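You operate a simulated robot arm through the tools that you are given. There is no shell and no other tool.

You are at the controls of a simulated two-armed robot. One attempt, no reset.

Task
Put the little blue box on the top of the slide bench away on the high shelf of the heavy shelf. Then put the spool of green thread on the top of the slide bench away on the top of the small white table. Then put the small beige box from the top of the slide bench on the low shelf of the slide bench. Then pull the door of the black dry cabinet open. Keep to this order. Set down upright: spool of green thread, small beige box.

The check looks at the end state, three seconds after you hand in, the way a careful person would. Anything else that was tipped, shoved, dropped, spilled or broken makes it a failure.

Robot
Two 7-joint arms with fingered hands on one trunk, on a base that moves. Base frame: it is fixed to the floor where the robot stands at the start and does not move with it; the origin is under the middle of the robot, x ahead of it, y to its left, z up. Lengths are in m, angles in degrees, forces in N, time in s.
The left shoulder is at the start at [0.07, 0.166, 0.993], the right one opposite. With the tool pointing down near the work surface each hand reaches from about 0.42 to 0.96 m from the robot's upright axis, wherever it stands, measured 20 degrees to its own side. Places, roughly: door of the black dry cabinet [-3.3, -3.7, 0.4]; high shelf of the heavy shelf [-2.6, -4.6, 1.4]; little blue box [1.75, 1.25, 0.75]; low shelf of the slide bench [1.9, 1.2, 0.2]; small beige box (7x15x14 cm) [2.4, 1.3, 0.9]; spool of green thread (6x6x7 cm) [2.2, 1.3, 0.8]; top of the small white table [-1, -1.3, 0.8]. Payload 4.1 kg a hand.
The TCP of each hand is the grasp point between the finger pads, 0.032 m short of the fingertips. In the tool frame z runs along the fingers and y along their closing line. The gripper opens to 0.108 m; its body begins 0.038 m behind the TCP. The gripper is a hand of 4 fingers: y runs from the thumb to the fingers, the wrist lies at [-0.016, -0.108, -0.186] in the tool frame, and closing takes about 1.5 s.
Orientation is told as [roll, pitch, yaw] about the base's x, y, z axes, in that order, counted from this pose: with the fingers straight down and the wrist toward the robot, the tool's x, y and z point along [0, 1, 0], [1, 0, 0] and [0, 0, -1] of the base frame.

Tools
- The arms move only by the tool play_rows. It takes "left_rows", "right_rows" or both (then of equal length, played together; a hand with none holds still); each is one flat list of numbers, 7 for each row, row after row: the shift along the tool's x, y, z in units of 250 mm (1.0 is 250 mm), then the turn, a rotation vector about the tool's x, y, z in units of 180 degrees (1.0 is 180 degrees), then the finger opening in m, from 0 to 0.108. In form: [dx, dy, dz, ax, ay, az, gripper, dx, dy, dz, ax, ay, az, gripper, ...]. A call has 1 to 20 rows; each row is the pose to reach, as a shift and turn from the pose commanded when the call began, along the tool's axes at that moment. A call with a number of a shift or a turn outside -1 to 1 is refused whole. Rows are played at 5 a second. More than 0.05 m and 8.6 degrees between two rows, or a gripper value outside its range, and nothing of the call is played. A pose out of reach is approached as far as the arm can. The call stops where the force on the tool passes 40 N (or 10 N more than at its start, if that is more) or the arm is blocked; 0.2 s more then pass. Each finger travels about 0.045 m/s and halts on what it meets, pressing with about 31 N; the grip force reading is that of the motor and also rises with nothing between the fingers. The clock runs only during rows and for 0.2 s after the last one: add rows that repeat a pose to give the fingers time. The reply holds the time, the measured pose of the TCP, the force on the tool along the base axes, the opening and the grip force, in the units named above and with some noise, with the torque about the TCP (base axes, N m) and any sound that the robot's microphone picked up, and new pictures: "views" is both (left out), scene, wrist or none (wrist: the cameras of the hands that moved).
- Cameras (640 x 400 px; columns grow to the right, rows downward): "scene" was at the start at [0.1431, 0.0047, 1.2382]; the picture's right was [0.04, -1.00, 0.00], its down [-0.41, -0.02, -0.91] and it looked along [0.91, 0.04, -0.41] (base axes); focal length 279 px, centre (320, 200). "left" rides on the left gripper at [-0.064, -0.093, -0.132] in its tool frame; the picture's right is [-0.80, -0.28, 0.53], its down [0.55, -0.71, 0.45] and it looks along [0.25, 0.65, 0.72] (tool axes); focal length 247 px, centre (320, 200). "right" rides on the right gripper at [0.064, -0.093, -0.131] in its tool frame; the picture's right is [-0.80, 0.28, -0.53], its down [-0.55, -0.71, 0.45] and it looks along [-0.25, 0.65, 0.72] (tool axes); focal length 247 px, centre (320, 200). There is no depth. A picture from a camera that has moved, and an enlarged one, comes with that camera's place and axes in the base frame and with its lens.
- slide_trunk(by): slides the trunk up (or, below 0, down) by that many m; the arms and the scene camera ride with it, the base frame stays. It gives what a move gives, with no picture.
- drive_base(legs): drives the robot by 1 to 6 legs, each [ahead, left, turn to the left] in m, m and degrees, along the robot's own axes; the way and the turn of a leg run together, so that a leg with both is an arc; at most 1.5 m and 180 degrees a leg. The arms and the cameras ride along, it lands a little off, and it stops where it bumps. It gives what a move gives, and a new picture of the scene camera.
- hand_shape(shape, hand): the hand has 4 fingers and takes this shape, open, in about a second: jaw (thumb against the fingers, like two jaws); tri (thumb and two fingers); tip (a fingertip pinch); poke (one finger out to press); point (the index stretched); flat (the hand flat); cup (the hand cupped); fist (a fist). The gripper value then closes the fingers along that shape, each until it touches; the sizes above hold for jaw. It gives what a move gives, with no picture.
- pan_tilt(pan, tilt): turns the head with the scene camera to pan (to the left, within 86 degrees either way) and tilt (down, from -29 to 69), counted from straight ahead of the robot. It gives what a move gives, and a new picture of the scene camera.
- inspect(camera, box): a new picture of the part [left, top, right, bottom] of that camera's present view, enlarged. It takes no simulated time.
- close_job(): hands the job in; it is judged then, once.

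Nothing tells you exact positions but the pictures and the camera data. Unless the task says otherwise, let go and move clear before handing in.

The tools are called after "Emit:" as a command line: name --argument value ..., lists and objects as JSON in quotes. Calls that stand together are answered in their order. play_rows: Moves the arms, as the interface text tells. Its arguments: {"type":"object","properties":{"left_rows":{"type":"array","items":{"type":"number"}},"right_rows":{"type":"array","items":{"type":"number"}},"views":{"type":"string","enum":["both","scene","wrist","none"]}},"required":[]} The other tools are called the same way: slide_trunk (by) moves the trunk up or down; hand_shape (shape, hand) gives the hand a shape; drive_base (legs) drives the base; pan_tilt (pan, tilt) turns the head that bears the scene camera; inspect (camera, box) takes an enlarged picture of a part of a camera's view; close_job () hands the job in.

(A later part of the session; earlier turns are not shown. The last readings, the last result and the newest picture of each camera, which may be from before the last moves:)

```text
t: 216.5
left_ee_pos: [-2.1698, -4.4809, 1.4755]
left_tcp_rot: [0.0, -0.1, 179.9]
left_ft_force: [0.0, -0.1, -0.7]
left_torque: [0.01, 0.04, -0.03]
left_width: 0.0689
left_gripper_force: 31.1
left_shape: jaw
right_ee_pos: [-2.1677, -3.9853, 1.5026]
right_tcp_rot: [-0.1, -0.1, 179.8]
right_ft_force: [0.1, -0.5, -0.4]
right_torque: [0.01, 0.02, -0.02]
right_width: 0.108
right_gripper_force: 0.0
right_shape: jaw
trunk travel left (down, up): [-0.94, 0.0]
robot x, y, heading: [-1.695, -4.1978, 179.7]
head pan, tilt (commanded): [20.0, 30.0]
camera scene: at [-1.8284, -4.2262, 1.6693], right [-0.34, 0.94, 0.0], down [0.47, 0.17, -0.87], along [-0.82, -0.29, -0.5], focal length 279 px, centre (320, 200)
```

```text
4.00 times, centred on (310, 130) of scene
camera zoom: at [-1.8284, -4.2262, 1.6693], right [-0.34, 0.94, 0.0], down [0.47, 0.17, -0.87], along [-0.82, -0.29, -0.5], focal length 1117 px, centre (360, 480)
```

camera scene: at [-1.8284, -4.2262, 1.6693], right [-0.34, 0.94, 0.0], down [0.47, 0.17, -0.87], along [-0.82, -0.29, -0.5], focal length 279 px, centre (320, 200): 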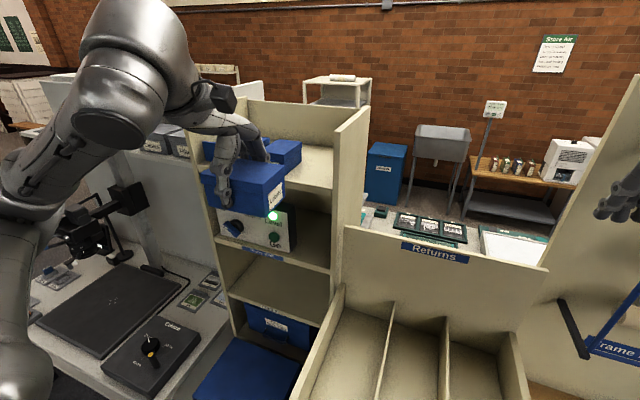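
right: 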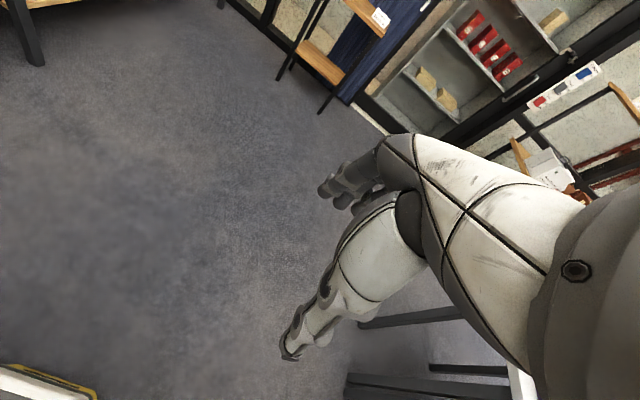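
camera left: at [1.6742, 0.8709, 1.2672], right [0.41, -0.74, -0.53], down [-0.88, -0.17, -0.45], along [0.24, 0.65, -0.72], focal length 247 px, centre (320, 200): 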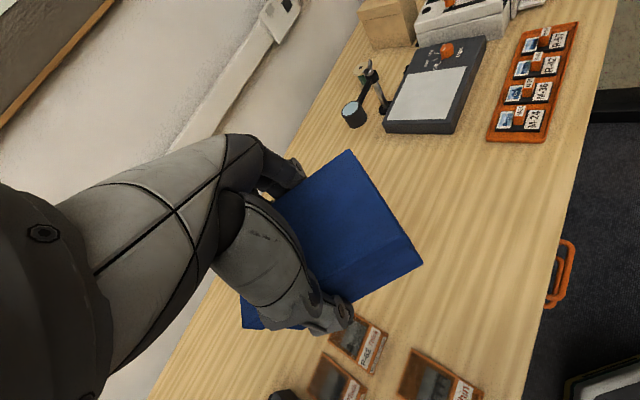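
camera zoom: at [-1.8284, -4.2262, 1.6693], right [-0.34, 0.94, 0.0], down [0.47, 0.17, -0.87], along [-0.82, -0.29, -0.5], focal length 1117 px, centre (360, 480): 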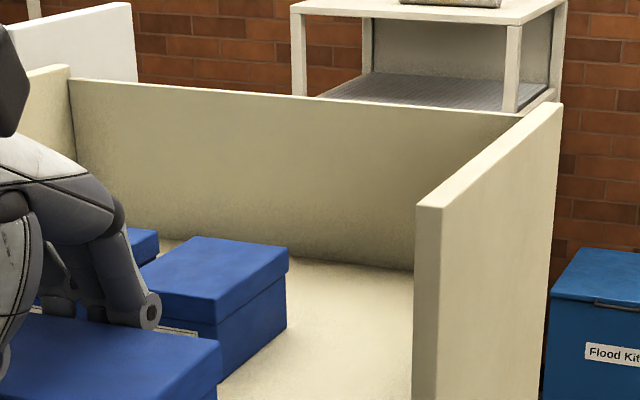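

My forward-motion triangulation is too weak, so I'll use the trunk slide as a vertical baseline from here (nothing lies below the held box).

Emit:
inspect --camera "scene" --box '[230, 80, 390, 180]'

Emit:
slide_trunk --by -0.12

Emit:
inspect --camera "scene" --box '[230, 50, 390, 150]'

Emit:
slide_trunk --by 0.12

Emit:
inspect --camera "scene" --box '[230, 80, 390, 180]'

```text
4.00 times, centred on (310, 130) of scene
camera zoom: at [-1.8284, -4.2262, 1.6693], right [-0.34, 0.94, 0.0], down [0.47, 0.17, -0.87], along [-0.82, -0.29, -0.5], focal length 1117 px, centre (360, 480)
```

zoom: 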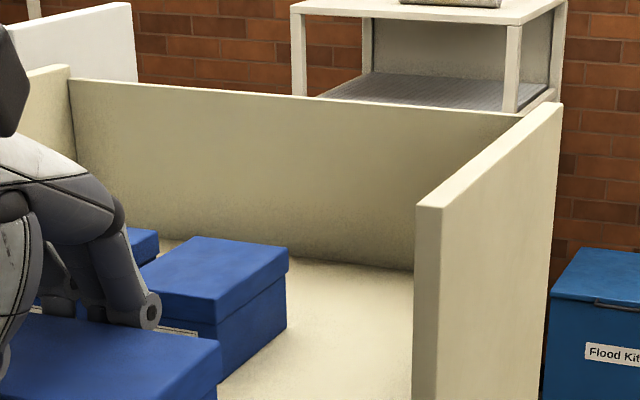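

```text
t: 218.0
left_ee_pos: [-2.1719, -4.4794, 1.3558]
left_tcp_rot: [0.0, 0.0, 179.8]
left_ft_force: [-0.6, 0.4, -1.6]
left_torque: [0.0, 0.0, 0.01]
left_width: 0.0689
left_gripper_force: 31.3
left_shape: jaw
right_ee_pos: [-2.1691, -3.9852, 1.3821]
right_tcp_rot: [0.1, 0.0, 179.8]
right_ft_force: [-0.6, 0.0, -0.1]
right_torque: [0.02, 0.01, 0.02]
right_width: 0.1077
right_gripper_force: 0.0
right_shape: jaw
trunk travel left (down, up): [-0.82, 0.12]
robot x, y, heading: [-1.6942, -4.1968, 179.9]
head pan, tilt (commanded): [20.0, 30.0]
```

```text
4.00 times, centred on (310, 100) of scene
camera zoom: at [-1.8304, -4.2261, 1.5492], right [-0.34, 0.94, 0.0], down [0.47, 0.17, -0.87], along [-0.81, -0.29, -0.5], focal length 1117 px, centre (360, 600)
```

zoom: 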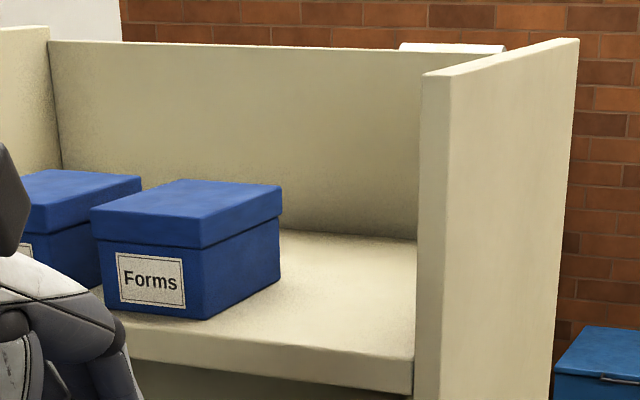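

```text
t: 219.5
left_ee_pos: [-2.1726, -4.4797, 1.4755]
left_tcp_rot: [-0.1, 0.0, 179.8]
left_ft_force: [0.5, 0.1, -0.5]
left_torque: [0.02, 0.02, 0.01]
left_width: 0.069
left_gripper_force: 31.2
left_shape: jaw
right_ee_pos: [-2.1688, -3.984, 1.5015]
right_tcp_rot: [0.0, 0.0, 179.8]
right_ft_force: [-0.6, 0.6, -0.3]
right_torque: [-0.01, 0.0, -0.04]
right_width: 0.1077
right_gripper_force: 0.0
right_shape: jaw
trunk travel left (down, up): [-0.94, 0.0]
robot x, y, heading: [-1.696, -4.1947, 179.9]
head pan, tilt (commanded): [20.0, 30.0]
```

```text
4.00 times, centred on (310, 130) of scene
camera zoom: at [-1.8305, -4.2262, 1.669], right [-0.34, 0.94, 0.0], down [0.47, 0.17, -0.87], along [-0.81, -0.29, -0.5], focal length 1117 px, centre (360, 480)
```

zoom: 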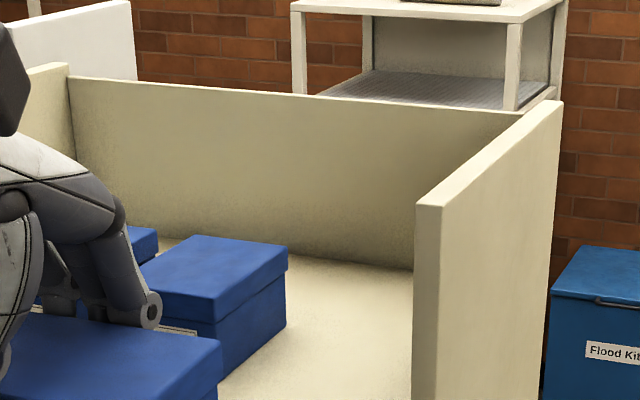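

The shelf height is z≈1.357. Pixel reading needs more magnification, so I'll zoom further at both trunk heights.

Emit:
inspect --camera "scene" --box '[260, 120, 340, 180]'

Emit:
slide_trunk --by -0.12

Emit:
inspect --camera "scene" --box '[260, 90, 340, 150]'

```text
6.67 times, centred on (300, 150) of scene
camera zoom: at [-1.8305, -4.2262, 1.669], right [-0.34, 0.94, 0.0], down [0.47, 0.17, -0.87], along [-0.81, -0.29, -0.5], focal length 1861 px, centre (453, 533)
```

zoom: 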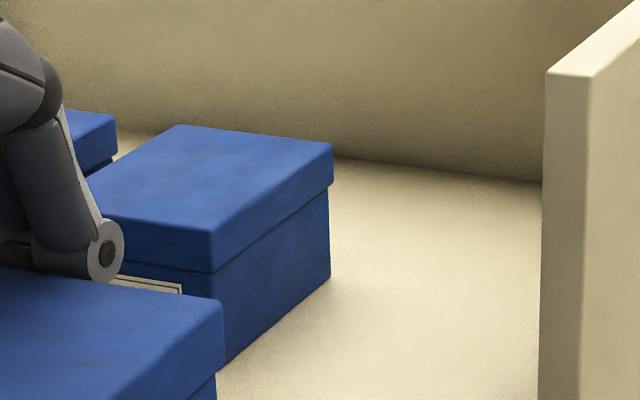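

```text
t: 221.0
left_ee_pos: [-2.1715, -4.4796, 1.3555]
left_tcp_rot: [0.0, 0.0, 179.8]
left_ft_force: [0.2, -0.1, -2.2]
left_torque: [0.0, 0.03, 0.0]
left_width: 0.0688
left_gripper_force: 31.2
left_shape: jaw
right_ee_pos: [-2.1685, -3.9854, 1.3825]
right_tcp_rot: [0.0, 0.0, 179.9]
right_ft_force: [1.2, 0.8, 0.6]
right_torque: [0.0, 0.01, 0.02]
right_width: 0.1078
right_gripper_force: 0.0
right_shape: jaw
trunk travel left (down, up): [-0.82, 0.12]
robot x, y, heading: [-1.6945, -4.1953, 179.6]
head pan, tilt (commanded): [20.0, 30.0]
```

```text
6.67 times, centred on (300, 120) of scene
camera zoom: at [-1.8301, -4.2261, 1.5492], right [-0.34, 0.94, 0.0], down [0.47, 0.17, -0.87], along [-0.81, -0.29, -0.5], focal length 1861 px, centre (453, 733)
```

zoom: 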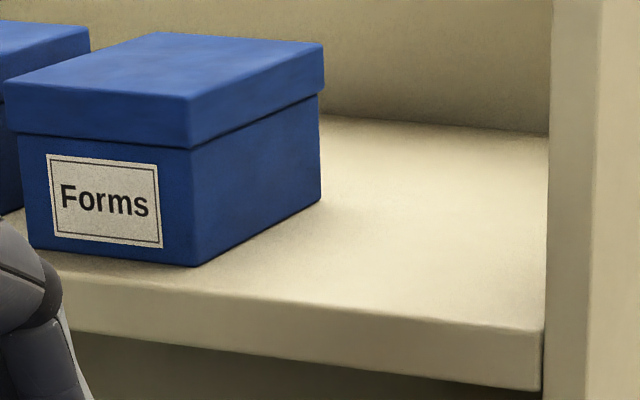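

Shelf z≈1.361, front edge x≈-2.392; "Forms" right side at y≈-4.531 and side panel at y≈-4.397. Target for the box centre: (-2.445, -4.465). Raising the trunk again and moving in above the shelf.

Emit:
slide_trunk --by 0.12

Emit:
play_rows --left_rows '[-0.02, 0, -0.06, 0, 0, 0, 0.04, -0.056, 0, -0.14, 0, 0, 0, 0.04, -0.056, 0.15, -0.14, 0, 0, 0, 0.04, -0.056, 0.3, -0.14, 0, 0, 0, 0.04, -0.056, 0.45, -0.14, 0, 0, 0, 0.04, -0.056, 0.6, -0.14, 0, 0, 0, 0.04, -0.056, 0.6, -0.14, 0, 0, 0, 0.04]' --views "both"

```text
t: 222.5
left_ee_pos: [-2.1711, -4.4793, 1.4762]
left_tcp_rot: [0.1, 0.2, 180.0]
left_ft_force: [-0.1, 0.1, -2.1]
left_torque: [-0.02, -0.04, 0.02]
left_width: 0.0687
left_gripper_force: 31.0
left_shape: jaw
right_ee_pos: [-2.1691, -3.9846, 1.502]
right_tcp_rot: [0.0, 0.0, 179.8]
right_ft_force: [1.1, 0.3, -0.3]
right_torque: [-0.01, 0.02, 0.01]
right_width: 0.1076
right_gripper_force: 0.1
right_shape: jaw
trunk travel left (down, up): [-0.94, 0.0]
robot x, y, heading: [-1.6939, -4.1972, 180.0]
head pan, tilt (commanded): [20.0, 30.0]
```

```text
t: 224.1
left_ee_pos: [-2.3214, -4.4685, 1.5091]
left_tcp_rot: [0.0, -0.1, 179.8]
left_ft_force: [0.7, -0.5, -1.3]
left_torque: [-0.03, -0.03, -0.03]
left_width: 0.069
left_gripper_force: 31.6
left_shape: jaw
right_ee_pos: [-2.1697, -3.9842, 1.5019]
right_tcp_rot: [0.0, -0.1, 179.9]
right_ft_force: [-0.7, -0.9, -0.4]
right_torque: [0.02, -0.02, -0.03]
right_width: 0.1078
right_gripper_force: 0.0
right_shape: jaw
trunk travel left (down, up): [-0.94, 0.0]
robot x, y, heading: [-1.6951, -4.198, 179.8]
head pan, tilt (commanded): [20.0, 30.0]
camera scene: at [-1.8306, -4.2266, 1.6691], right [-0.34, 0.94, 0.0], down [0.47, 0.17, -0.87], along [-0.81, -0.29, -0.5], focal length 279 px, centre (320, 200)
camera left: at [-2.2288, -4.4051, 1.6413], right [0.29, 0.8, -0.53], down [0.7, -0.55, -0.45], along [-0.65, -0.25, -0.72], focal length 247 px, centre (320, 200)
```

scene: 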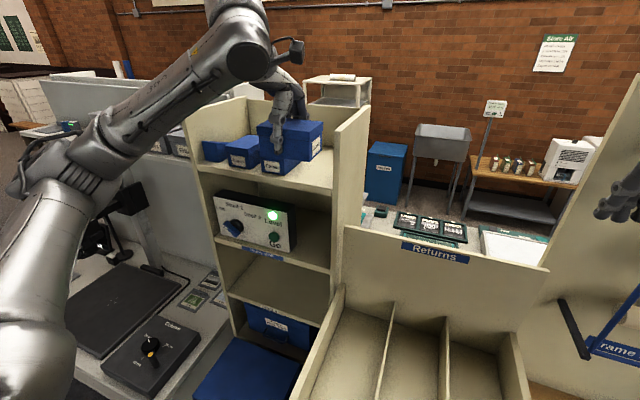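
left: 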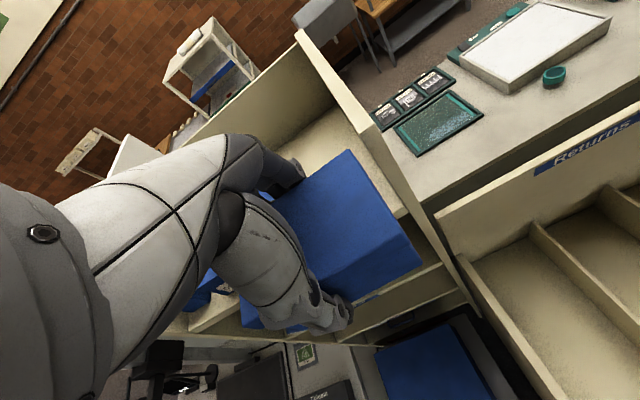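

On track. Moving the rest of the way in at the same height, then checking lateral margins before lowering.

Emit:
play_rows --left_rows '[-0.01, 0.15, 0, 0, 0, 0, 0.04, -0.01, 0.3, 0, 0, 0, 0, 0.04, -0.01, 0.4, 0, 0, 0, 0, 0.04, -0.01, 0.494, 0, 0, 0, 0, 0.04, -0.01, 0.494, 0, 0, 0, 0, 0.04]' --views "both"

Emit:
inspect --camera "scene" --box '[220, 80, 380, 180]'

Emit:
inspect --camera "left" --box '[200, 80, 520, 340]'

```text
t: 225.3
left_ee_pos: [-2.4484, -4.4636, 1.5067]
left_tcp_rot: [0.1, 0.0, 179.8]
left_ft_force: [-0.2, 0.3, -1.0]
left_torque: [-0.01, -0.03, -0.01]
left_width: 0.0687
left_gripper_force: 31.0
left_shape: jaw
right_ee_pos: [-2.1705, -3.9841, 1.5016]
right_tcp_rot: [0.0, -0.1, 179.8]
right_ft_force: [0.5, -0.1, -1.0]
right_torque: [0.02, -0.01, 0.01]
right_width: 0.1076
right_gripper_force: 0.1
right_shape: jaw
trunk travel left (down, up): [-0.94, 0.0]
robot x, y, heading: [-1.6949, -4.1949, 179.8]
head pan, tilt (commanded): [20.0, 30.0]
camera scene: at [-1.8316, -4.2259, 1.669], right [-0.34, 0.94, 0.0], down [0.47, 0.17, -0.87], along [-0.81, -0.29, -0.5], focal length 279 px, centre (320, 200)
camera left: at [-2.3558, -4.4011, 1.6372], right [0.29, 0.8, -0.53], down [0.7, -0.55, -0.45], along [-0.65, -0.25, -0.72], focal length 247 px, centre (320, 200)
```

scene: 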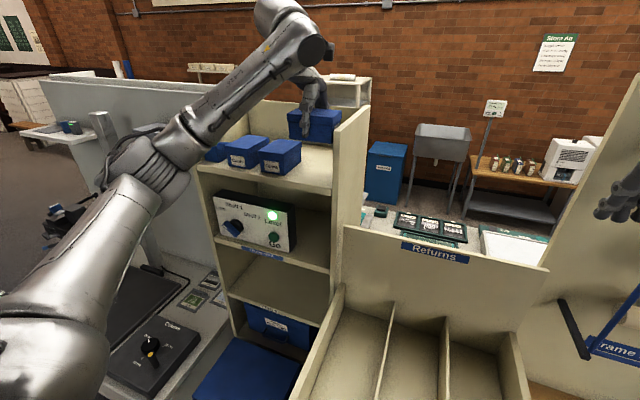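
left: 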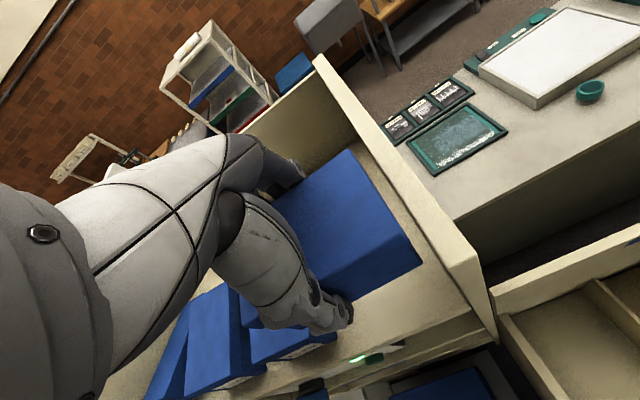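

```text
4.00 times, centred on (300, 130) of scene
camera zoom: at [-1.8316, -4.2259, 1.669], right [-0.34, 0.94, 0.0], down [0.47, 0.17, -0.87], along [-0.81, -0.29, -0.5], focal length 1117 px, centre (400, 480)
```

zoom: 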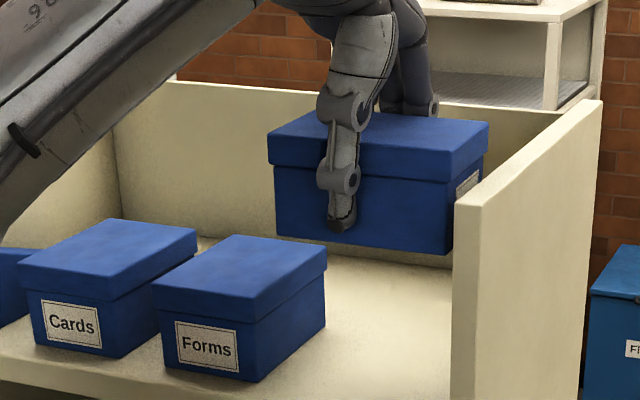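

```text
1.54 times, centred on (360, 210) of left
camera zoom: at [-2.3558, -4.4011, 1.6372], right [0.29, 0.8, -0.53], down [0.7, -0.55, -0.45], along [-0.65, -0.25, -0.72], focal length 380 px, centre (258, 185)
```

zoom: 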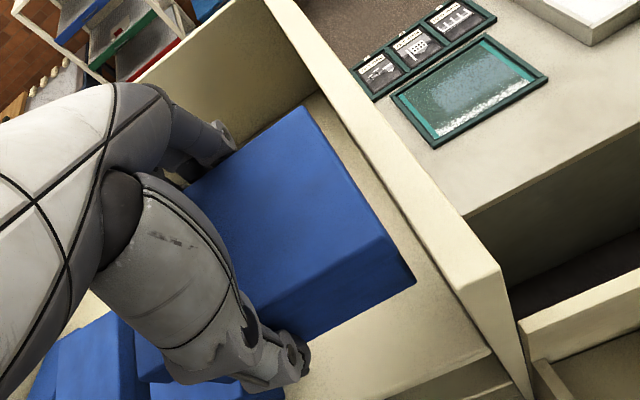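

Margins look like ~10 mm to the panel and ~15 mm to "Forms"; I'll shift 2–3 mm left and lower slowly.

Emit:
play_rows --left_rows '[0.01, 0, 0.06, 0, 0, 0, 0.04, 0.01, 0, 0.13, 0, 0, 0, 0.04, 0.01, 0, 0.2, 0, 0, 0, 0.04, 0.01, 0, 0.27, 0, 0, 0, 0.04, 0.01, 0, 0.33, 0, 0, 0, 0.04, 0.01, 0, 0.36, 0, 0, 0, 0.04, 0.01, 0, 0.376, 0, 0, 0, 0.04, 0.01, 0, 0.376, 0, 0, 0, 0.04]' --views "both"

Emit:
inspect --camera "scene" --box '[220, 80, 380, 180]'

Emit:
inspect --camera "left" --box '[200, 80, 520, 340]'

```text
t: 227.1
left_ee_pos: [-2.4447, -4.4655, 1.4149]
left_tcp_rot: [0.0, 0.1, 179.7]
left_ft_force: [0.2, 0.6, -1.7]
left_torque: [-0.01, 0.03, 0.01]
left_width: 0.0689
left_gripper_force: 30.8
left_shape: jaw
right_ee_pos: [-2.1697, -3.9853, 1.5021]
right_tcp_rot: [0.0, -0.1, 179.7]
right_ft_force: [-0.1, 0.6, 0.6]
right_torque: [-0.01, -0.03, 0.01]
right_width: 0.1078
right_gripper_force: 0.0
right_shape: jaw
trunk travel left (down, up): [-0.94, 0.0]
robot x, y, heading: [-1.6947, -4.194, 180.1]
head pan, tilt (commanded): [20.0, 30.0]
camera scene: at [-1.8308, -4.2261, 1.6691], right [-0.34, 0.94, 0.0], down [0.47, 0.17, -0.87], along [-0.81, -0.29, -0.5], focal length 279 px, centre (320, 200)
camera left: at [-2.3518, -4.4024, 1.5469], right [0.29, 0.8, -0.53], down [0.7, -0.55, -0.45], along [-0.65, -0.25, -0.72], focal length 247 px, centre (320, 200)
```

scene: 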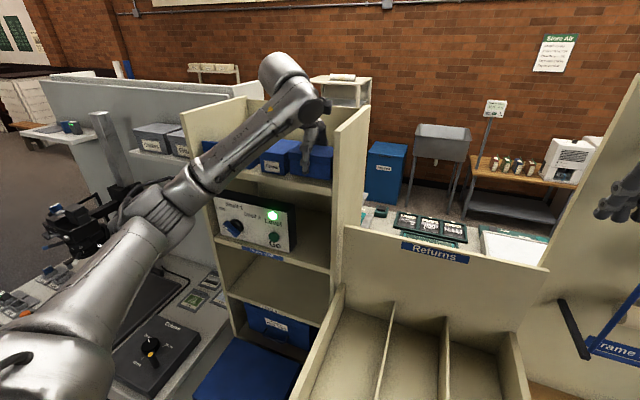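
left: 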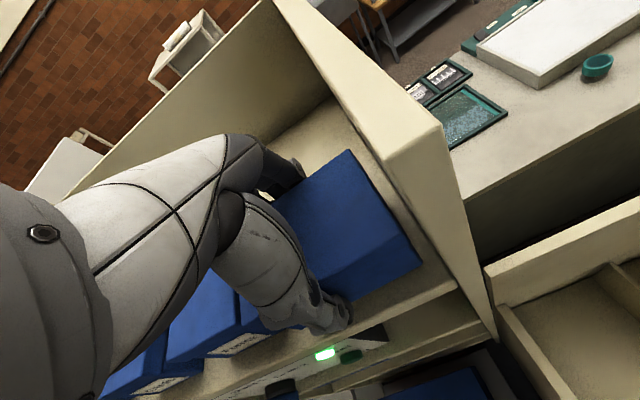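

```text
4.00 times, centred on (300, 130) of scene
camera zoom: at [-1.8308, -4.2261, 1.6691], right [-0.34, 0.94, 0.0], down [0.47, 0.17, -0.87], along [-0.81, -0.29, -0.5], focal length 1117 px, centre (400, 480)
```

zoom: 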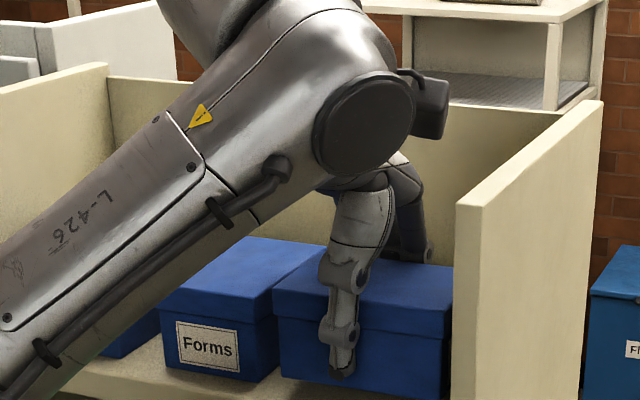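

```text
1.54 times, centred on (360, 210) of left
camera zoom: at [-2.3518, -4.4024, 1.5469], right [0.29, 0.8, -0.53], down [0.7, -0.55, -0.45], along [-0.65, -0.25, -0.72], focal length 380 px, centre (258, 185)
```

zoom: 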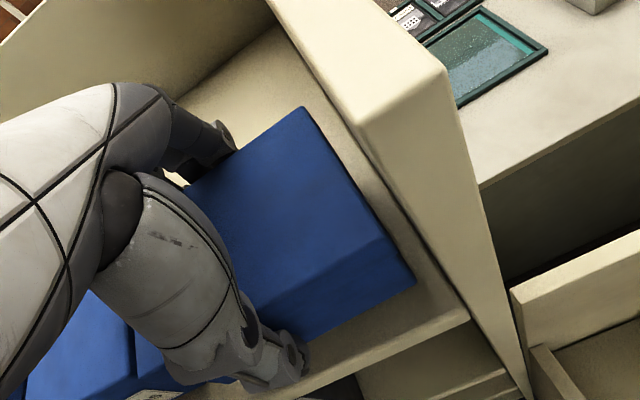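

The box is now about 1 cm above the shelf with clearance on both sides. Lowering in small steps until I feel contact.

Emit:
play_rows --left_rows '[0, 0, 0.01, 0, 0, 0, 0.04, 0, 0, 0.02, 0, 0, 0, 0.04, 0, 0, 0.028, 0, 0, 0, 0.04, 0, 0, 0.034, 0, 0, 0, 0.04, 0, 0, 0.034, 0, 0, 0, 0.04]' --views "none"

```text
t: 228.3
left_ee_pos: [-2.4461, -4.4653, 1.4082]
left_tcp_rot: [0.0, 0.0, 179.8]
left_ft_force: [-0.5, 0.5, -2.0]
left_torque: [-0.02, 0.01, -0.01]
left_width: 0.0686
left_gripper_force: 31.0
left_shape: jaw
right_ee_pos: [-2.1682, -3.9841, 1.5014]
right_tcp_rot: [0.1, 0.0, 179.9]
right_ft_force: [-0.2, -0.3, 0.4]
right_torque: [-0.03, 0.03, 0.03]
right_width: 0.1078
right_gripper_force: 0.0
right_shape: jaw
trunk travel left (down, up): [-0.94, 0.0]
robot x, y, heading: [-1.6958, -4.1953, 179.9]
head pan, tilt (commanded): [20.0, 30.0]
```

Emit:
play_rows --left_rows '[0, 0, 0.006, 0, 0, 0, 0.04, 0, 0, 0.012, 0, 0, 0, 0.04, 0, 0, 0.012, 0, 0, 0, 0.04]' --views "none"

```text
t: 229.1
left_ee_pos: [-2.4454, -4.4653, 1.4062]
left_tcp_rot: [0.0, 0.0, 179.9]
left_ft_force: [0.8, 0.1, 0.0]
left_torque: [0.0, 0.0, -0.03]
left_width: 0.0688
left_gripper_force: 31.0
left_shape: jaw
right_ee_pos: [-2.1694, -3.9843, 1.5015]
right_tcp_rot: [0.0, 0.0, 179.7]
right_ft_force: [-0.6, 0.8, -0.2]
right_torque: [0.0, 0.02, 0.01]
right_width: 0.1077
right_gripper_force: 0.1
right_shape: jaw
trunk travel left (down, up): [-0.94, 0.0]
robot x, y, heading: [-1.6913, -4.1931, 179.9]
head pan, tilt (commanded): [20.0, 30.0]
```

Emit:
play_rows --left_rows '[0, 0, 0.006, 0, 0, 0, 0.04, 0, 0, 0.012, 0, 0, 0, 0.04, 0, 0, 0.012, 0, 0, 0, 0.04]' --views "none"

```text
t: 229.9
left_ee_pos: [-2.4445, -4.465, 1.4023]
left_tcp_rot: [0.0, -0.1, 179.7]
left_ft_force: [-0.5, -0.1, 3.7]
left_torque: [-0.04, 0.02, -0.05]
left_width: 0.069
left_gripper_force: 30.9
left_shape: jaw
right_ee_pos: [-2.1686, -3.9847, 1.502]
right_tcp_rot: [0.0, 0.0, 179.8]
right_ft_force: [-0.6, 0.1, 0.6]
right_torque: [0.01, 0.02, 0.01]
right_width: 0.1076
right_gripper_force: 0.0
right_shape: jaw
trunk travel left (down, up): [-0.94, 0.0]
robot x, y, heading: [-1.6964, -4.1934, 179.6]
head pan, tilt (commanded): [20.0, 30.0]
```

Contact felt (+5 N shift). The box rests on the shelf; opening the hand.

Emit:
play_rows --left_rows '[0, 0, 0, 0, 0, 0, 0.07, 0, 0, 0, 0, 0, 0, 0.08, 0, 0, 0, 0, 0, 0, 0.095, 0, 0, 0, 0, 0, 0, 0.108, 0, 0, 0, 0, 0, 0, 0.108, 0, 0, 0, 0, 0, 0, 0.108]' --views "both"

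Emit:
inspect --camera "left" --box '[200, 80, 520, 340]'

```text
t: 231.3
left_ee_pos: [-2.4445, -4.4653, 1.4028]
left_tcp_rot: [0.0, 0.0, 179.9]
left_ft_force: [0.1, -0.3, -0.7]
left_torque: [-0.03, 0.03, -0.03]
left_width: 0.1075
left_gripper_force: 0.0
left_shape: jaw
right_ee_pos: [-2.1683, -3.9851, 1.5015]
right_tcp_rot: [0.1, 0.0, 179.8]
right_ft_force: [-0.5, 0.2, 0.1]
right_torque: [0.03, -0.02, 0.03]
right_width: 0.1076
right_gripper_force: 0.1
right_shape: jaw
trunk travel left (down, up): [-0.94, 0.0]
robot x, y, heading: [-1.6939, -4.1942, 179.7]
head pan, tilt (commanded): [20.0, 30.0]
camera scene: at [-1.8304, -4.226, 1.6691], right [-0.34, 0.94, 0.0], down [0.47, 0.17, -0.87], along [-0.81, -0.29, -0.5], focal length 279 px, centre (320, 200)
camera left: at [-2.3513, -4.4024, 1.5338], right [0.29, 0.8, -0.53], down [0.7, -0.55, -0.45], along [-0.65, -0.25, -0.72], focal length 247 px, centre (320, 200)
```

scene: 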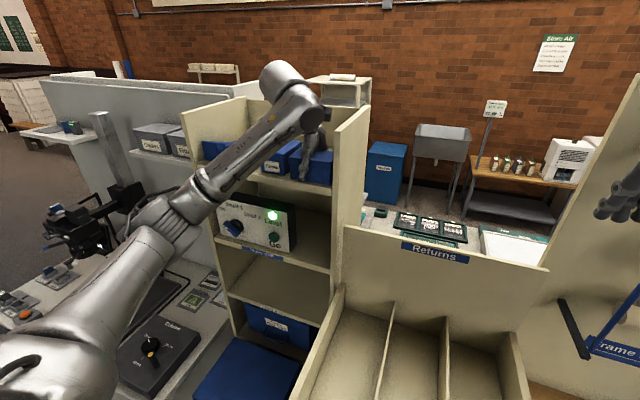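
left: 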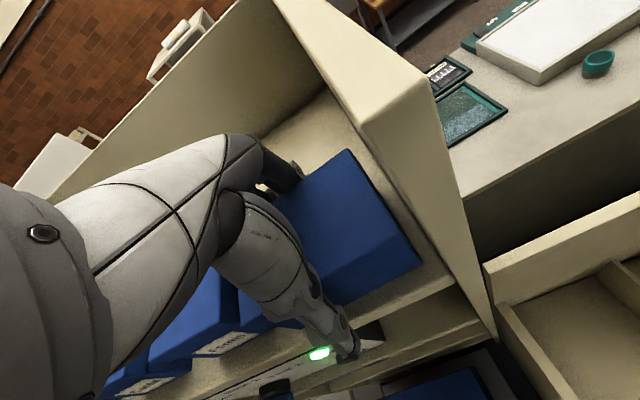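

```text
1.54 times, centred on (360, 210) of left
camera zoom: at [-2.3513, -4.4024, 1.5338], right [0.29, 0.8, -0.53], down [0.7, -0.55, -0.45], along [-0.65, -0.25, -0.72], focal length 380 px, centre (258, 185)
```

zoom: 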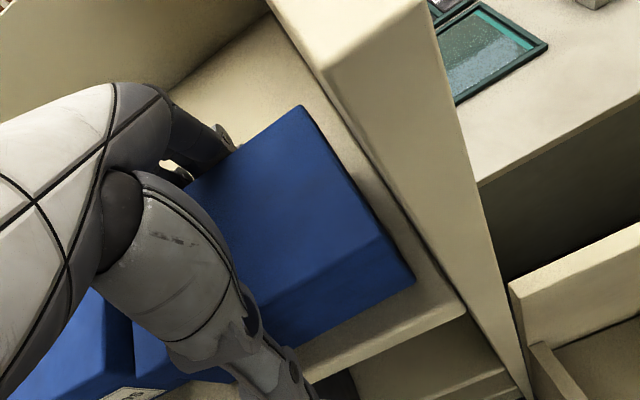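

Released; now lift straight up and then pull back.

Emit:
play_rows --left_rows '[0, 0, -0.04, 0, 0, 0, 0.108, 0, 0, -0.1, 0, 0, 0, 0.108, 0, 0, -0.2, 0, 0, 0, 0.108, 0, 0, -0.32, 0, 0, 0, 0.108, 0, 0, -0.44, 0, 0, 0, 0.108, 0, -0.15, -0.48, 0, 0, 0, 0.108, 0, -0.3, -0.48, 0, 0, 0, 0.108, 0, -0.48, -0.48, 0, 0, 0, 0.108, 0, -0.66, -0.48, 0, 0, 0, 0.108, 0, -0.84, -0.48, 0, 0, 0, 0.108, 0, -1.0, -0.48, 0, 0, 0, 0.108]' --views "both"

Emit:
inspect --camera "scene" --box '[220, 80, 380, 180]'

```text
t: 233.7
left_ee_pos: [-2.1901, -4.4661, 1.5203]
left_tcp_rot: [0.0, -0.2, 179.9]
left_ft_force: [0.6, 0.0, 0.7]
left_torque: [0.0, 0.02, 0.0]
left_width: 0.1077
left_gripper_force: 0.1
left_shape: jaw
right_ee_pos: [-2.1662, -3.986, 1.5022]
right_tcp_rot: [-0.1, -0.1, 179.8]
right_ft_force: [0.6, -0.9, -0.5]
right_torque: [0.02, 0.0, 0.03]
right_width: 0.1077
right_gripper_force: 0.1
right_shape: jaw
trunk travel left (down, up): [-0.94, 0.0]
robot x, y, heading: [-1.698, -4.1964, 179.7]
head pan, tilt (commanded): [20.0, 30.0]
camera scene: at [-1.8273, -4.227, 1.6693], right [-0.34, 0.94, 0.0], down [0.47, 0.17, -0.87], along [-0.82, -0.29, -0.5], focal length 279 px, centre (320, 200)
camera left: at [-2.0971, -4.4041, 1.6521], right [0.29, 0.8, -0.53], down [0.7, -0.55, -0.45], along [-0.65, -0.25, -0.72], focal length 247 px, centre (320, 200)
```

scene: 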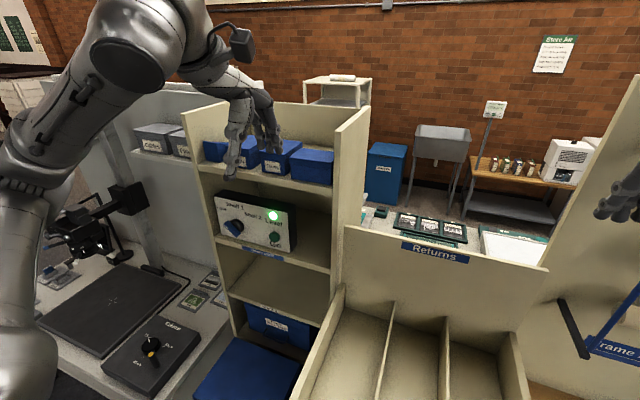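
left: 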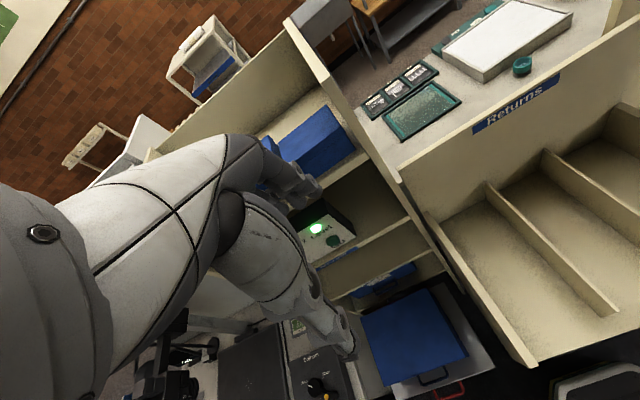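

```text
4.00 times, centred on (300, 130) of scene
camera zoom: at [-1.8273, -4.227, 1.6693], right [-0.34, 0.94, 0.0], down [0.47, 0.17, -0.87], along [-0.82, -0.29, -0.5], focal length 1117 px, centre (400, 480)
```

zoom: 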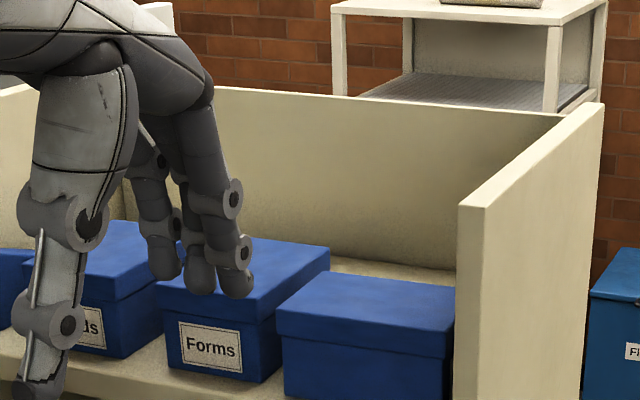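

The blue box sits neatly between "Forms" and the panel, nothing else moved. Now back to the bench for the green spool.

Emit:
drive_base --legs '[[-0.22, 0, 0], [0, -1.4, 0], [0.3, -0.6, 0], [0.3, -0.6, 0], [0, -1.25, 0], [0, 0, 180]]'

Emit:
slide_trunk --by -0.34

```text
t: 261.9
left_ee_pos: [-1.5367, -0.0457, 1.5208]
left_tcp_rot: [0.0, 0.1, 0.2]
left_ft_force: [-0.8, -0.6, 0.6]
left_torque: [0.0, 0.02, 0.0]
left_width: 0.1076
left_gripper_force: 0.0
left_shape: jaw
right_ee_pos: [-1.5582, -0.5268, 1.5009]
right_tcp_rot: [-0.1, 0.0, 0.3]
right_ft_force: [0.1, -0.1, 0.3]
right_torque: [0.02, 0.0, -0.03]
right_width: 0.1076
right_gripper_force: 0.1
right_shape: jaw
trunk travel left (down, up): [-0.94, 0.0]
robot x, y, heading: [-2.035, -0.3166, 0.1]
head pan, tilt (commanded): [20.0, 30.0]
camera scene: at [-1.8969, -0.2857, 1.6691], right [0.35, -0.94, 0.0], down [-0.47, -0.17, -0.87], along [0.81, 0.3, -0.5], focal length 279 px, centre (320, 200)
```

scene: 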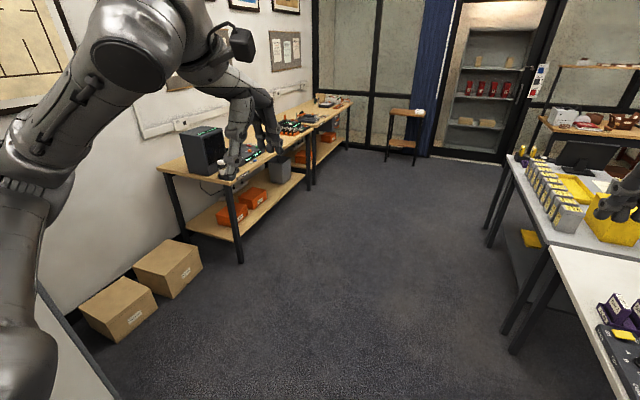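

```text
t: 265.2
left_ee_pos: [-1.5363, -0.045, 1.1803]
left_tcp_rot: [-0.1, 0.0, 0.2]
left_ft_force: [0.1, -0.1, 0.4]
left_torque: [0.01, -0.01, -0.03]
left_width: 0.108
left_gripper_force: 0.0
left_shape: jaw
right_ee_pos: [-1.5574, -0.5269, 1.1614]
right_tcp_rot: [0.0, 0.0, 0.3]
right_ft_force: [-0.5, 0.6, 0.0]
right_torque: [-0.02, -0.02, 0.0]
right_width: 0.1079
right_gripper_force: 0.1
right_shape: jaw
trunk travel left (down, up): [-0.6, 0.34]
robot x, y, heading: [-2.0311, -0.3193, 0.5]
head pan, tilt (commanded): [20.0, 30.0]
```

Driving along the corridor to the slide bench again, this time for the right hand to reach the spool.

Emit:
drive_base --legs '[[1.5, 0, 0], [1.5, 0, 0], [1.0, 0.1, 0], [0, 0, 90]]'

Emit:
pan_tilt --pan -10 --tilt 35

```text
t: 284.3
left_ee_pos: [2.4795, -0.105, 1.1798]
left_tcp_rot: [0.0, 0.0, -3.0]
left_ft_force: [0.5, -0.5, -0.8]
left_torque: [0.0, -0.01, 0.01]
left_width: 0.1077
left_gripper_force: 0.0
left_shape: jaw
right_ee_pos: [2.4324, -0.5847, 1.1612]
right_tcp_rot: [0.0, 0.1, -2.8]
right_ft_force: [0.2, 0.9, -0.3]
right_torque: [-0.01, -0.02, -0.01]
right_width: 0.1076
right_gripper_force: 0.1
right_shape: jaw
trunk travel left (down, up): [-0.6, 0.34]
robot x, y, heading: [1.9703, -0.3477, -2.8]
head pan, tilt (commanded): [20.0, 30.0]
stopped in leg 3: the robot was blocked; the commanded pose is now the measured one
camera scene: at [2.106, -0.3254, 1.3291], right [0.29, -0.96, 0.0], down [-0.48, -0.15, -0.87], along [0.83, 0.26, -0.5], focal length 279 px, centre (320, 200)
```

scene: 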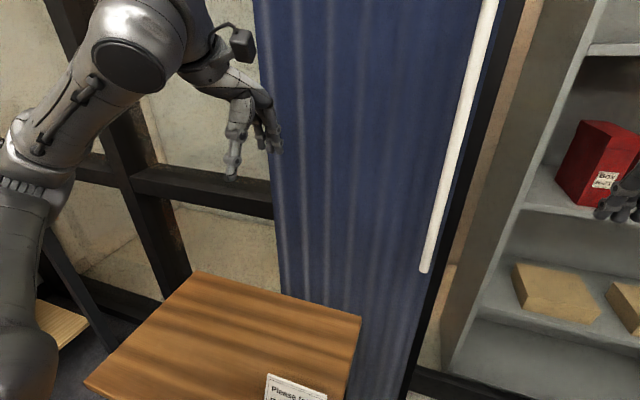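

```text
t: 285.3
left_ee_pos: [2.4793, -0.1047, 1.1803]
left_tcp_rot: [0.1, 0.1, -2.9]
left_ft_force: [0.0, -0.7, 0.3]
left_torque: [-0.03, 0.05, -0.01]
left_width: 0.1075
left_gripper_force: 0.0
left_shape: jaw
right_ee_pos: [2.4325, -0.5841, 1.1604]
right_tcp_rot: [0.0, 0.0, -2.8]
right_ft_force: [0.1, -0.7, -0.4]
right_torque: [0.0, -0.01, 0.0]
right_width: 0.1077
right_gripper_force: 0.0
right_shape: jaw
trunk travel left (down, up): [-0.6, 0.34]
robot x, y, heading: [1.9675, -0.3519, -3.0]
head pan, tilt (commanded): [-10.0, 35.0]
camera scene: at [2.1059, -0.3714, 1.3213], right [-0.22, -0.97, 0.0], down [-0.56, 0.13, -0.82], along [0.8, -0.18, -0.57], focal length 279 px, centre (320, 200)
```

scene: 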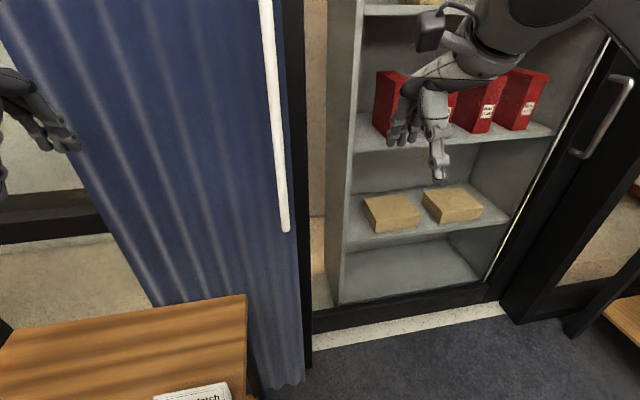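

The base was blocked in the last leg — my front has come up against the wooden stand at about x≈2.25. I'll back straight off and check carefully whether the stand was disturbed.

Emit:
drive_base --legs '[[-0.35, 0, 0]]'

Emit:
pan_tilt --pan 15 --tilt 40

Emit:
inspect --camera "scene" --box '[200, 80, 440, 230]'

```text
t: 287.6
left_ee_pos: [2.1303, -0.0904, 1.1803]
left_tcp_rot: [-0.1, 0.1, -3.4]
left_ft_force: [-0.2, 0.3, 0.6]
left_torque: [0.04, -0.02, -0.01]
left_width: 0.108
left_gripper_force: 0.2
left_shape: jaw
right_ee_pos: [2.0792, -0.5694, 1.1608]
right_tcp_rot: [0.1, 0.1, -3.2]
right_ft_force: [0.5, 0.4, -0.1]
right_torque: [0.01, -0.03, 0.03]
right_width: 0.1076
right_gripper_force: 0.0
right_shape: jaw
trunk travel left (down, up): [-0.6, 0.34]
robot x, y, heading: [1.6172, -0.3296, -3.3]
head pan, tilt (commanded): [-10.0, 35.0]
camera scene: at [1.755, -0.3537, 1.3214], right [-0.23, -0.97, 0.0], down [-0.56, 0.13, -0.82], along [0.8, -0.19, -0.57], focal length 279 px, centre (320, 200)
```

scene: 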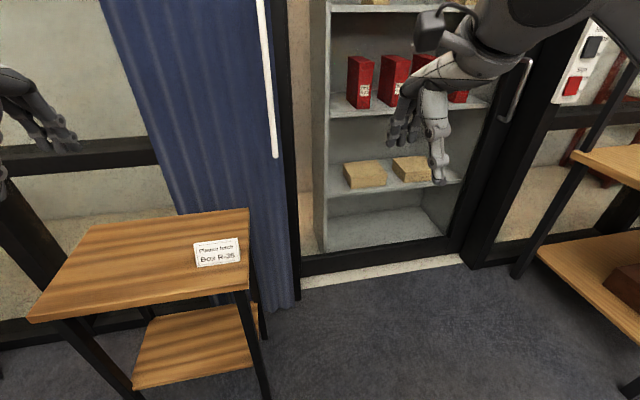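

```text
t: 288.4
left_ee_pos: [2.1321, -0.09, 1.1797]
left_tcp_rot: [0.0, 0.1, -3.3]
left_ft_force: [0.0, 0.8, 0.5]
left_torque: [0.03, -0.01, 0.03]
left_width: 0.1076
left_gripper_force: 0.1
left_shape: jaw
right_ee_pos: [2.0783, -0.5688, 1.1603]
right_tcp_rot: [0.0, 0.0, -3.2]
right_ft_force: [-0.2, 0.9, -0.5]
right_torque: [-0.02, 0.0, -0.01]
right_width: 0.1076
right_gripper_force: 0.1
right_shape: jaw
trunk travel left (down, up): [-0.6, 0.34]
robot x, y, heading: [1.6189, -0.3334, -3.4]
head pan, tilt (commanded): [15.0, 40.0]
camera scene: at [1.7532, -0.3163, 1.3138], right [0.2, -0.98, 0.0], down [-0.63, -0.13, -0.77], along [0.75, 0.15, -0.64], focal length 279 px, centre (320, 200)
```

scene: 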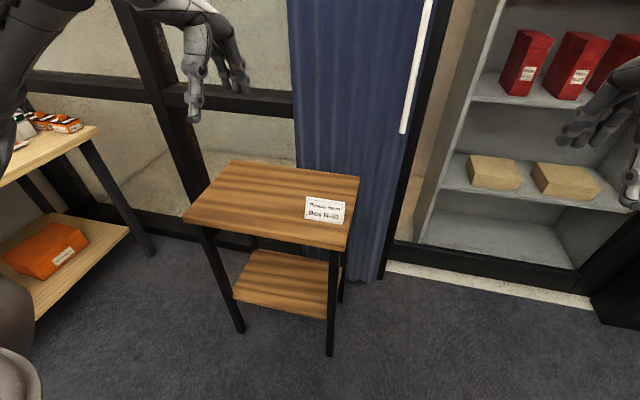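

```text
2.67 times, centred on (320, 155) of scene
camera zoom: at [1.7532, -0.3163, 1.3138], right [0.2, -0.98, 0.0], down [-0.63, -0.13, -0.77], along [0.75, 0.15, -0.64], focal length 744 px, centre (320, 320)
```

zoom: 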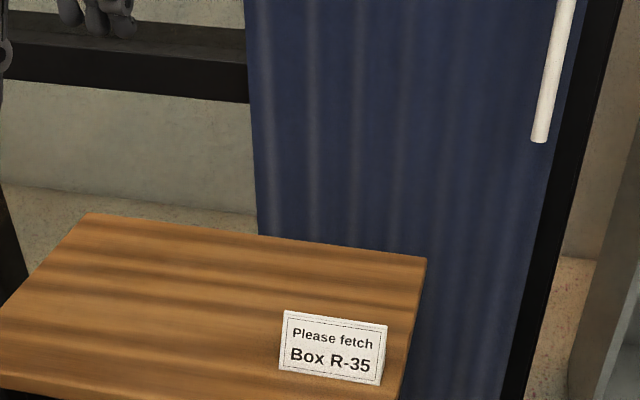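

The stand and its card are upright. To judge whether it shifted, I'll return to the pose from which I photographed it before and compare.

Emit:
drive_base --legs '[[0, 0, 52], [0.114, 0.188, 0]]'

Emit:
pan_tilt --pan 0 --tilt 20

Emit:
inspect --camera "scene" --box '[400, 250, 640, 400]'

```text
t: 292.5
left_ee_pos: [1.6639, 0.4341, 1.1796]
left_tcp_rot: [-0.1, 0.1, 49.5]
left_ft_force: [-0.1, 0.3, 0.1]
left_torque: [-0.01, 0.02, 0.02]
left_width: 0.1078
left_gripper_force: 0.1
left_shape: jaw
right_ee_pos: [2.0155, 0.1034, 1.1627]
right_tcp_rot: [0.0, -0.1, 49.6]
right_ft_force: [0.3, -0.1, -0.4]
right_torque: [-0.02, 0.0, 0.0]
right_width: 0.1078
right_gripper_force: 0.0
right_shape: jaw
trunk travel left (down, up): [-0.6, 0.34]
robot x, y, heading: [1.5471, -0.119, 49.4]
head pan, tilt (commanded): [15.0, 40.0]
camera scene: at [1.6168, -0.0043, 1.3138], right [0.9, -0.43, 0.0], down [-0.28, -0.58, -0.77], along [0.33, 0.69, -0.64], focal length 279 px, centre (320, 200)
```

scene: 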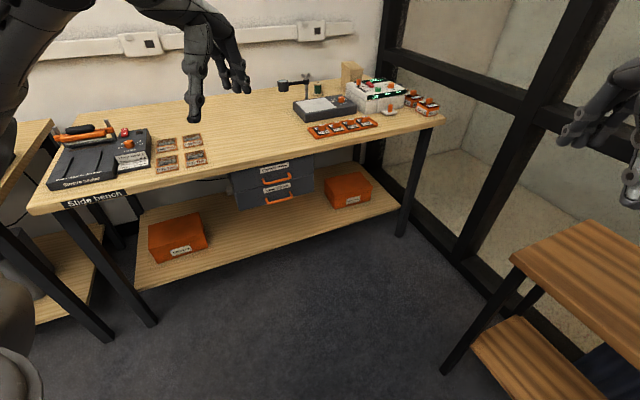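

```text
t: 293.4
left_ee_pos: [1.6639, 0.4339, 1.1802]
left_tcp_rot: [0.0, 0.1, 49.5]
left_ft_force: [-0.6, -0.5, 0.0]
left_torque: [-0.04, -0.02, 0.02]
left_width: 0.1078
left_gripper_force: 0.0
left_shape: jaw
right_ee_pos: [2.015, 0.1022, 1.1605]
right_tcp_rot: [0.1, 0.0, 49.7]
right_ft_force: [0.2, 0.3, 0.2]
right_torque: [-0.01, 0.02, 0.02]
right_width: 0.1077
right_gripper_force: 0.1
right_shape: jaw
trunk travel left (down, up): [-0.6, 0.34]
robot x, y, heading: [1.5475, -0.1196, 49.3]
head pan, tilt (commanded): [0.0, 20.0]
camera scene: at [1.6408, -0.0109, 1.3451], right [0.76, -0.65, 0.0], down [-0.22, -0.26, -0.94], along [0.61, 0.71, -0.34], focal length 279 px, centre (320, 200)
```

scene: 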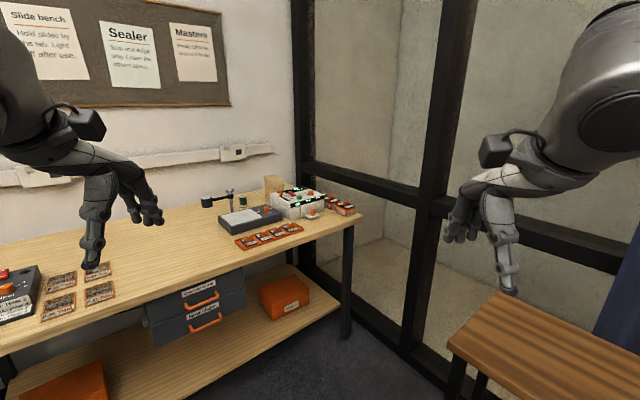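

```text
2.67 times, centred on (520, 325) of scene
camera zoom: at [1.6408, -0.0109, 1.3451], right [0.76, -0.65, 0.0], down [-0.22, -0.26, -0.94], along [0.61, 0.71, -0.34], focal length 744 px, centre (-213, -133)
```

zoom: 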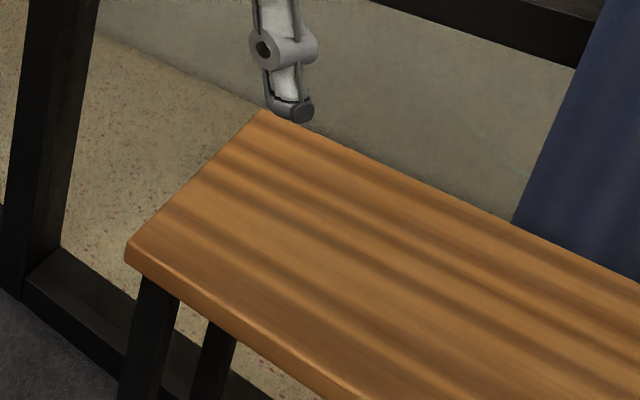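

My readings agree to within about a centimetre of the earlier ones, so the stand looks undisturbed; I'll keep well away from it. Now I'll get closer to the bench, staying at x≤1.95, and localise the spool.

Emit:
drive_base --legs '[[0.46, 0.3, 0], [0, 0, 41]]'

Emit:
pan_tilt --pan -28 --tilt 35

```text
t: 298.5
left_ee_pos: [1.3324, 0.9257, 1.1795]
left_tcp_rot: [-0.1, 0.0, 91.3]
left_ft_force: [-0.2, 0.2, -0.7]
left_torque: [0.04, -0.04, -0.02]
left_width: 0.1079
left_gripper_force: 0.0
left_shape: jaw
right_ee_pos: [1.8146, 0.9147, 1.1615]
right_tcp_rot: [0.0, 0.1, 91.5]
right_ft_force: [-0.3, -0.8, 0.0]
right_torque: [-0.02, 0.03, 0.03]
right_width: 0.1079
right_gripper_force: 0.0
right_shape: jaw
trunk travel left (down, up): [-0.6, 0.34]
robot x, y, heading: [1.6186, 0.439, 91.3]
head pan, tilt (commanded): [0.0, 20.0]
camera scene: at [1.6132, 0.5802, 1.3452], right [1.0, 0.02, 0.0], down [0.01, -0.34, -0.94], along [-0.02, 0.94, -0.34], focal length 279 px, centre (320, 200)
```

scene: 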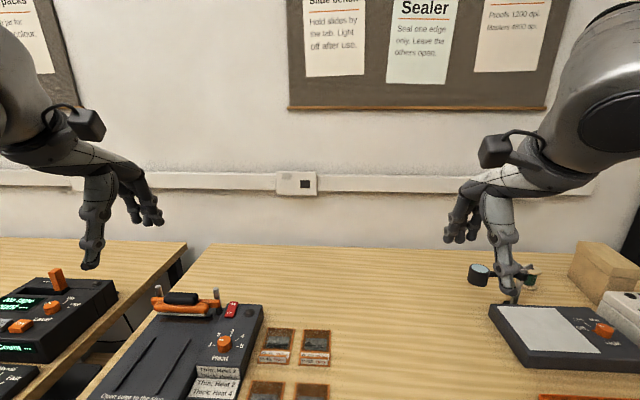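

```text
t: 299.4
left_ee_pos: [1.3328, 0.9264, 1.1796]
left_tcp_rot: [0.0, 0.2, 91.3]
left_ft_force: [0.0, 0.7, 0.0]
left_torque: [-0.01, 0.01, 0.02]
left_width: 0.1079
left_gripper_force: 0.0
left_shape: jaw
right_ee_pos: [1.8143, 0.9146, 1.1608]
right_tcp_rot: [0.0, 0.1, 91.5]
right_ft_force: [0.0, 0.3, 0.7]
right_torque: [0.04, -0.01, 0.01]
right_width: 0.1077
right_gripper_force: 0.2
right_shape: jaw
trunk travel left (down, up): [-0.6, 0.34]
robot x, y, heading: [1.6186, 0.4371, 91.4]
head pan, tilt (commanded): [-28.0, 35.0]
camera scene: at [1.655, 0.566, 1.3214], right [0.89, -0.45, 0.0], down [-0.26, -0.51, -0.82], along [0.37, 0.73, -0.57], focal length 279 px, centre (320, 200)
```

scene: 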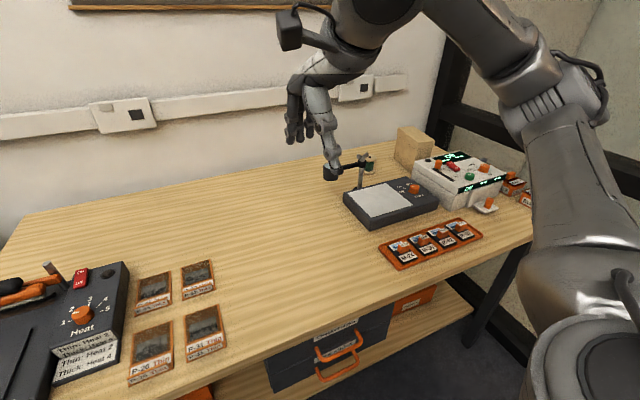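

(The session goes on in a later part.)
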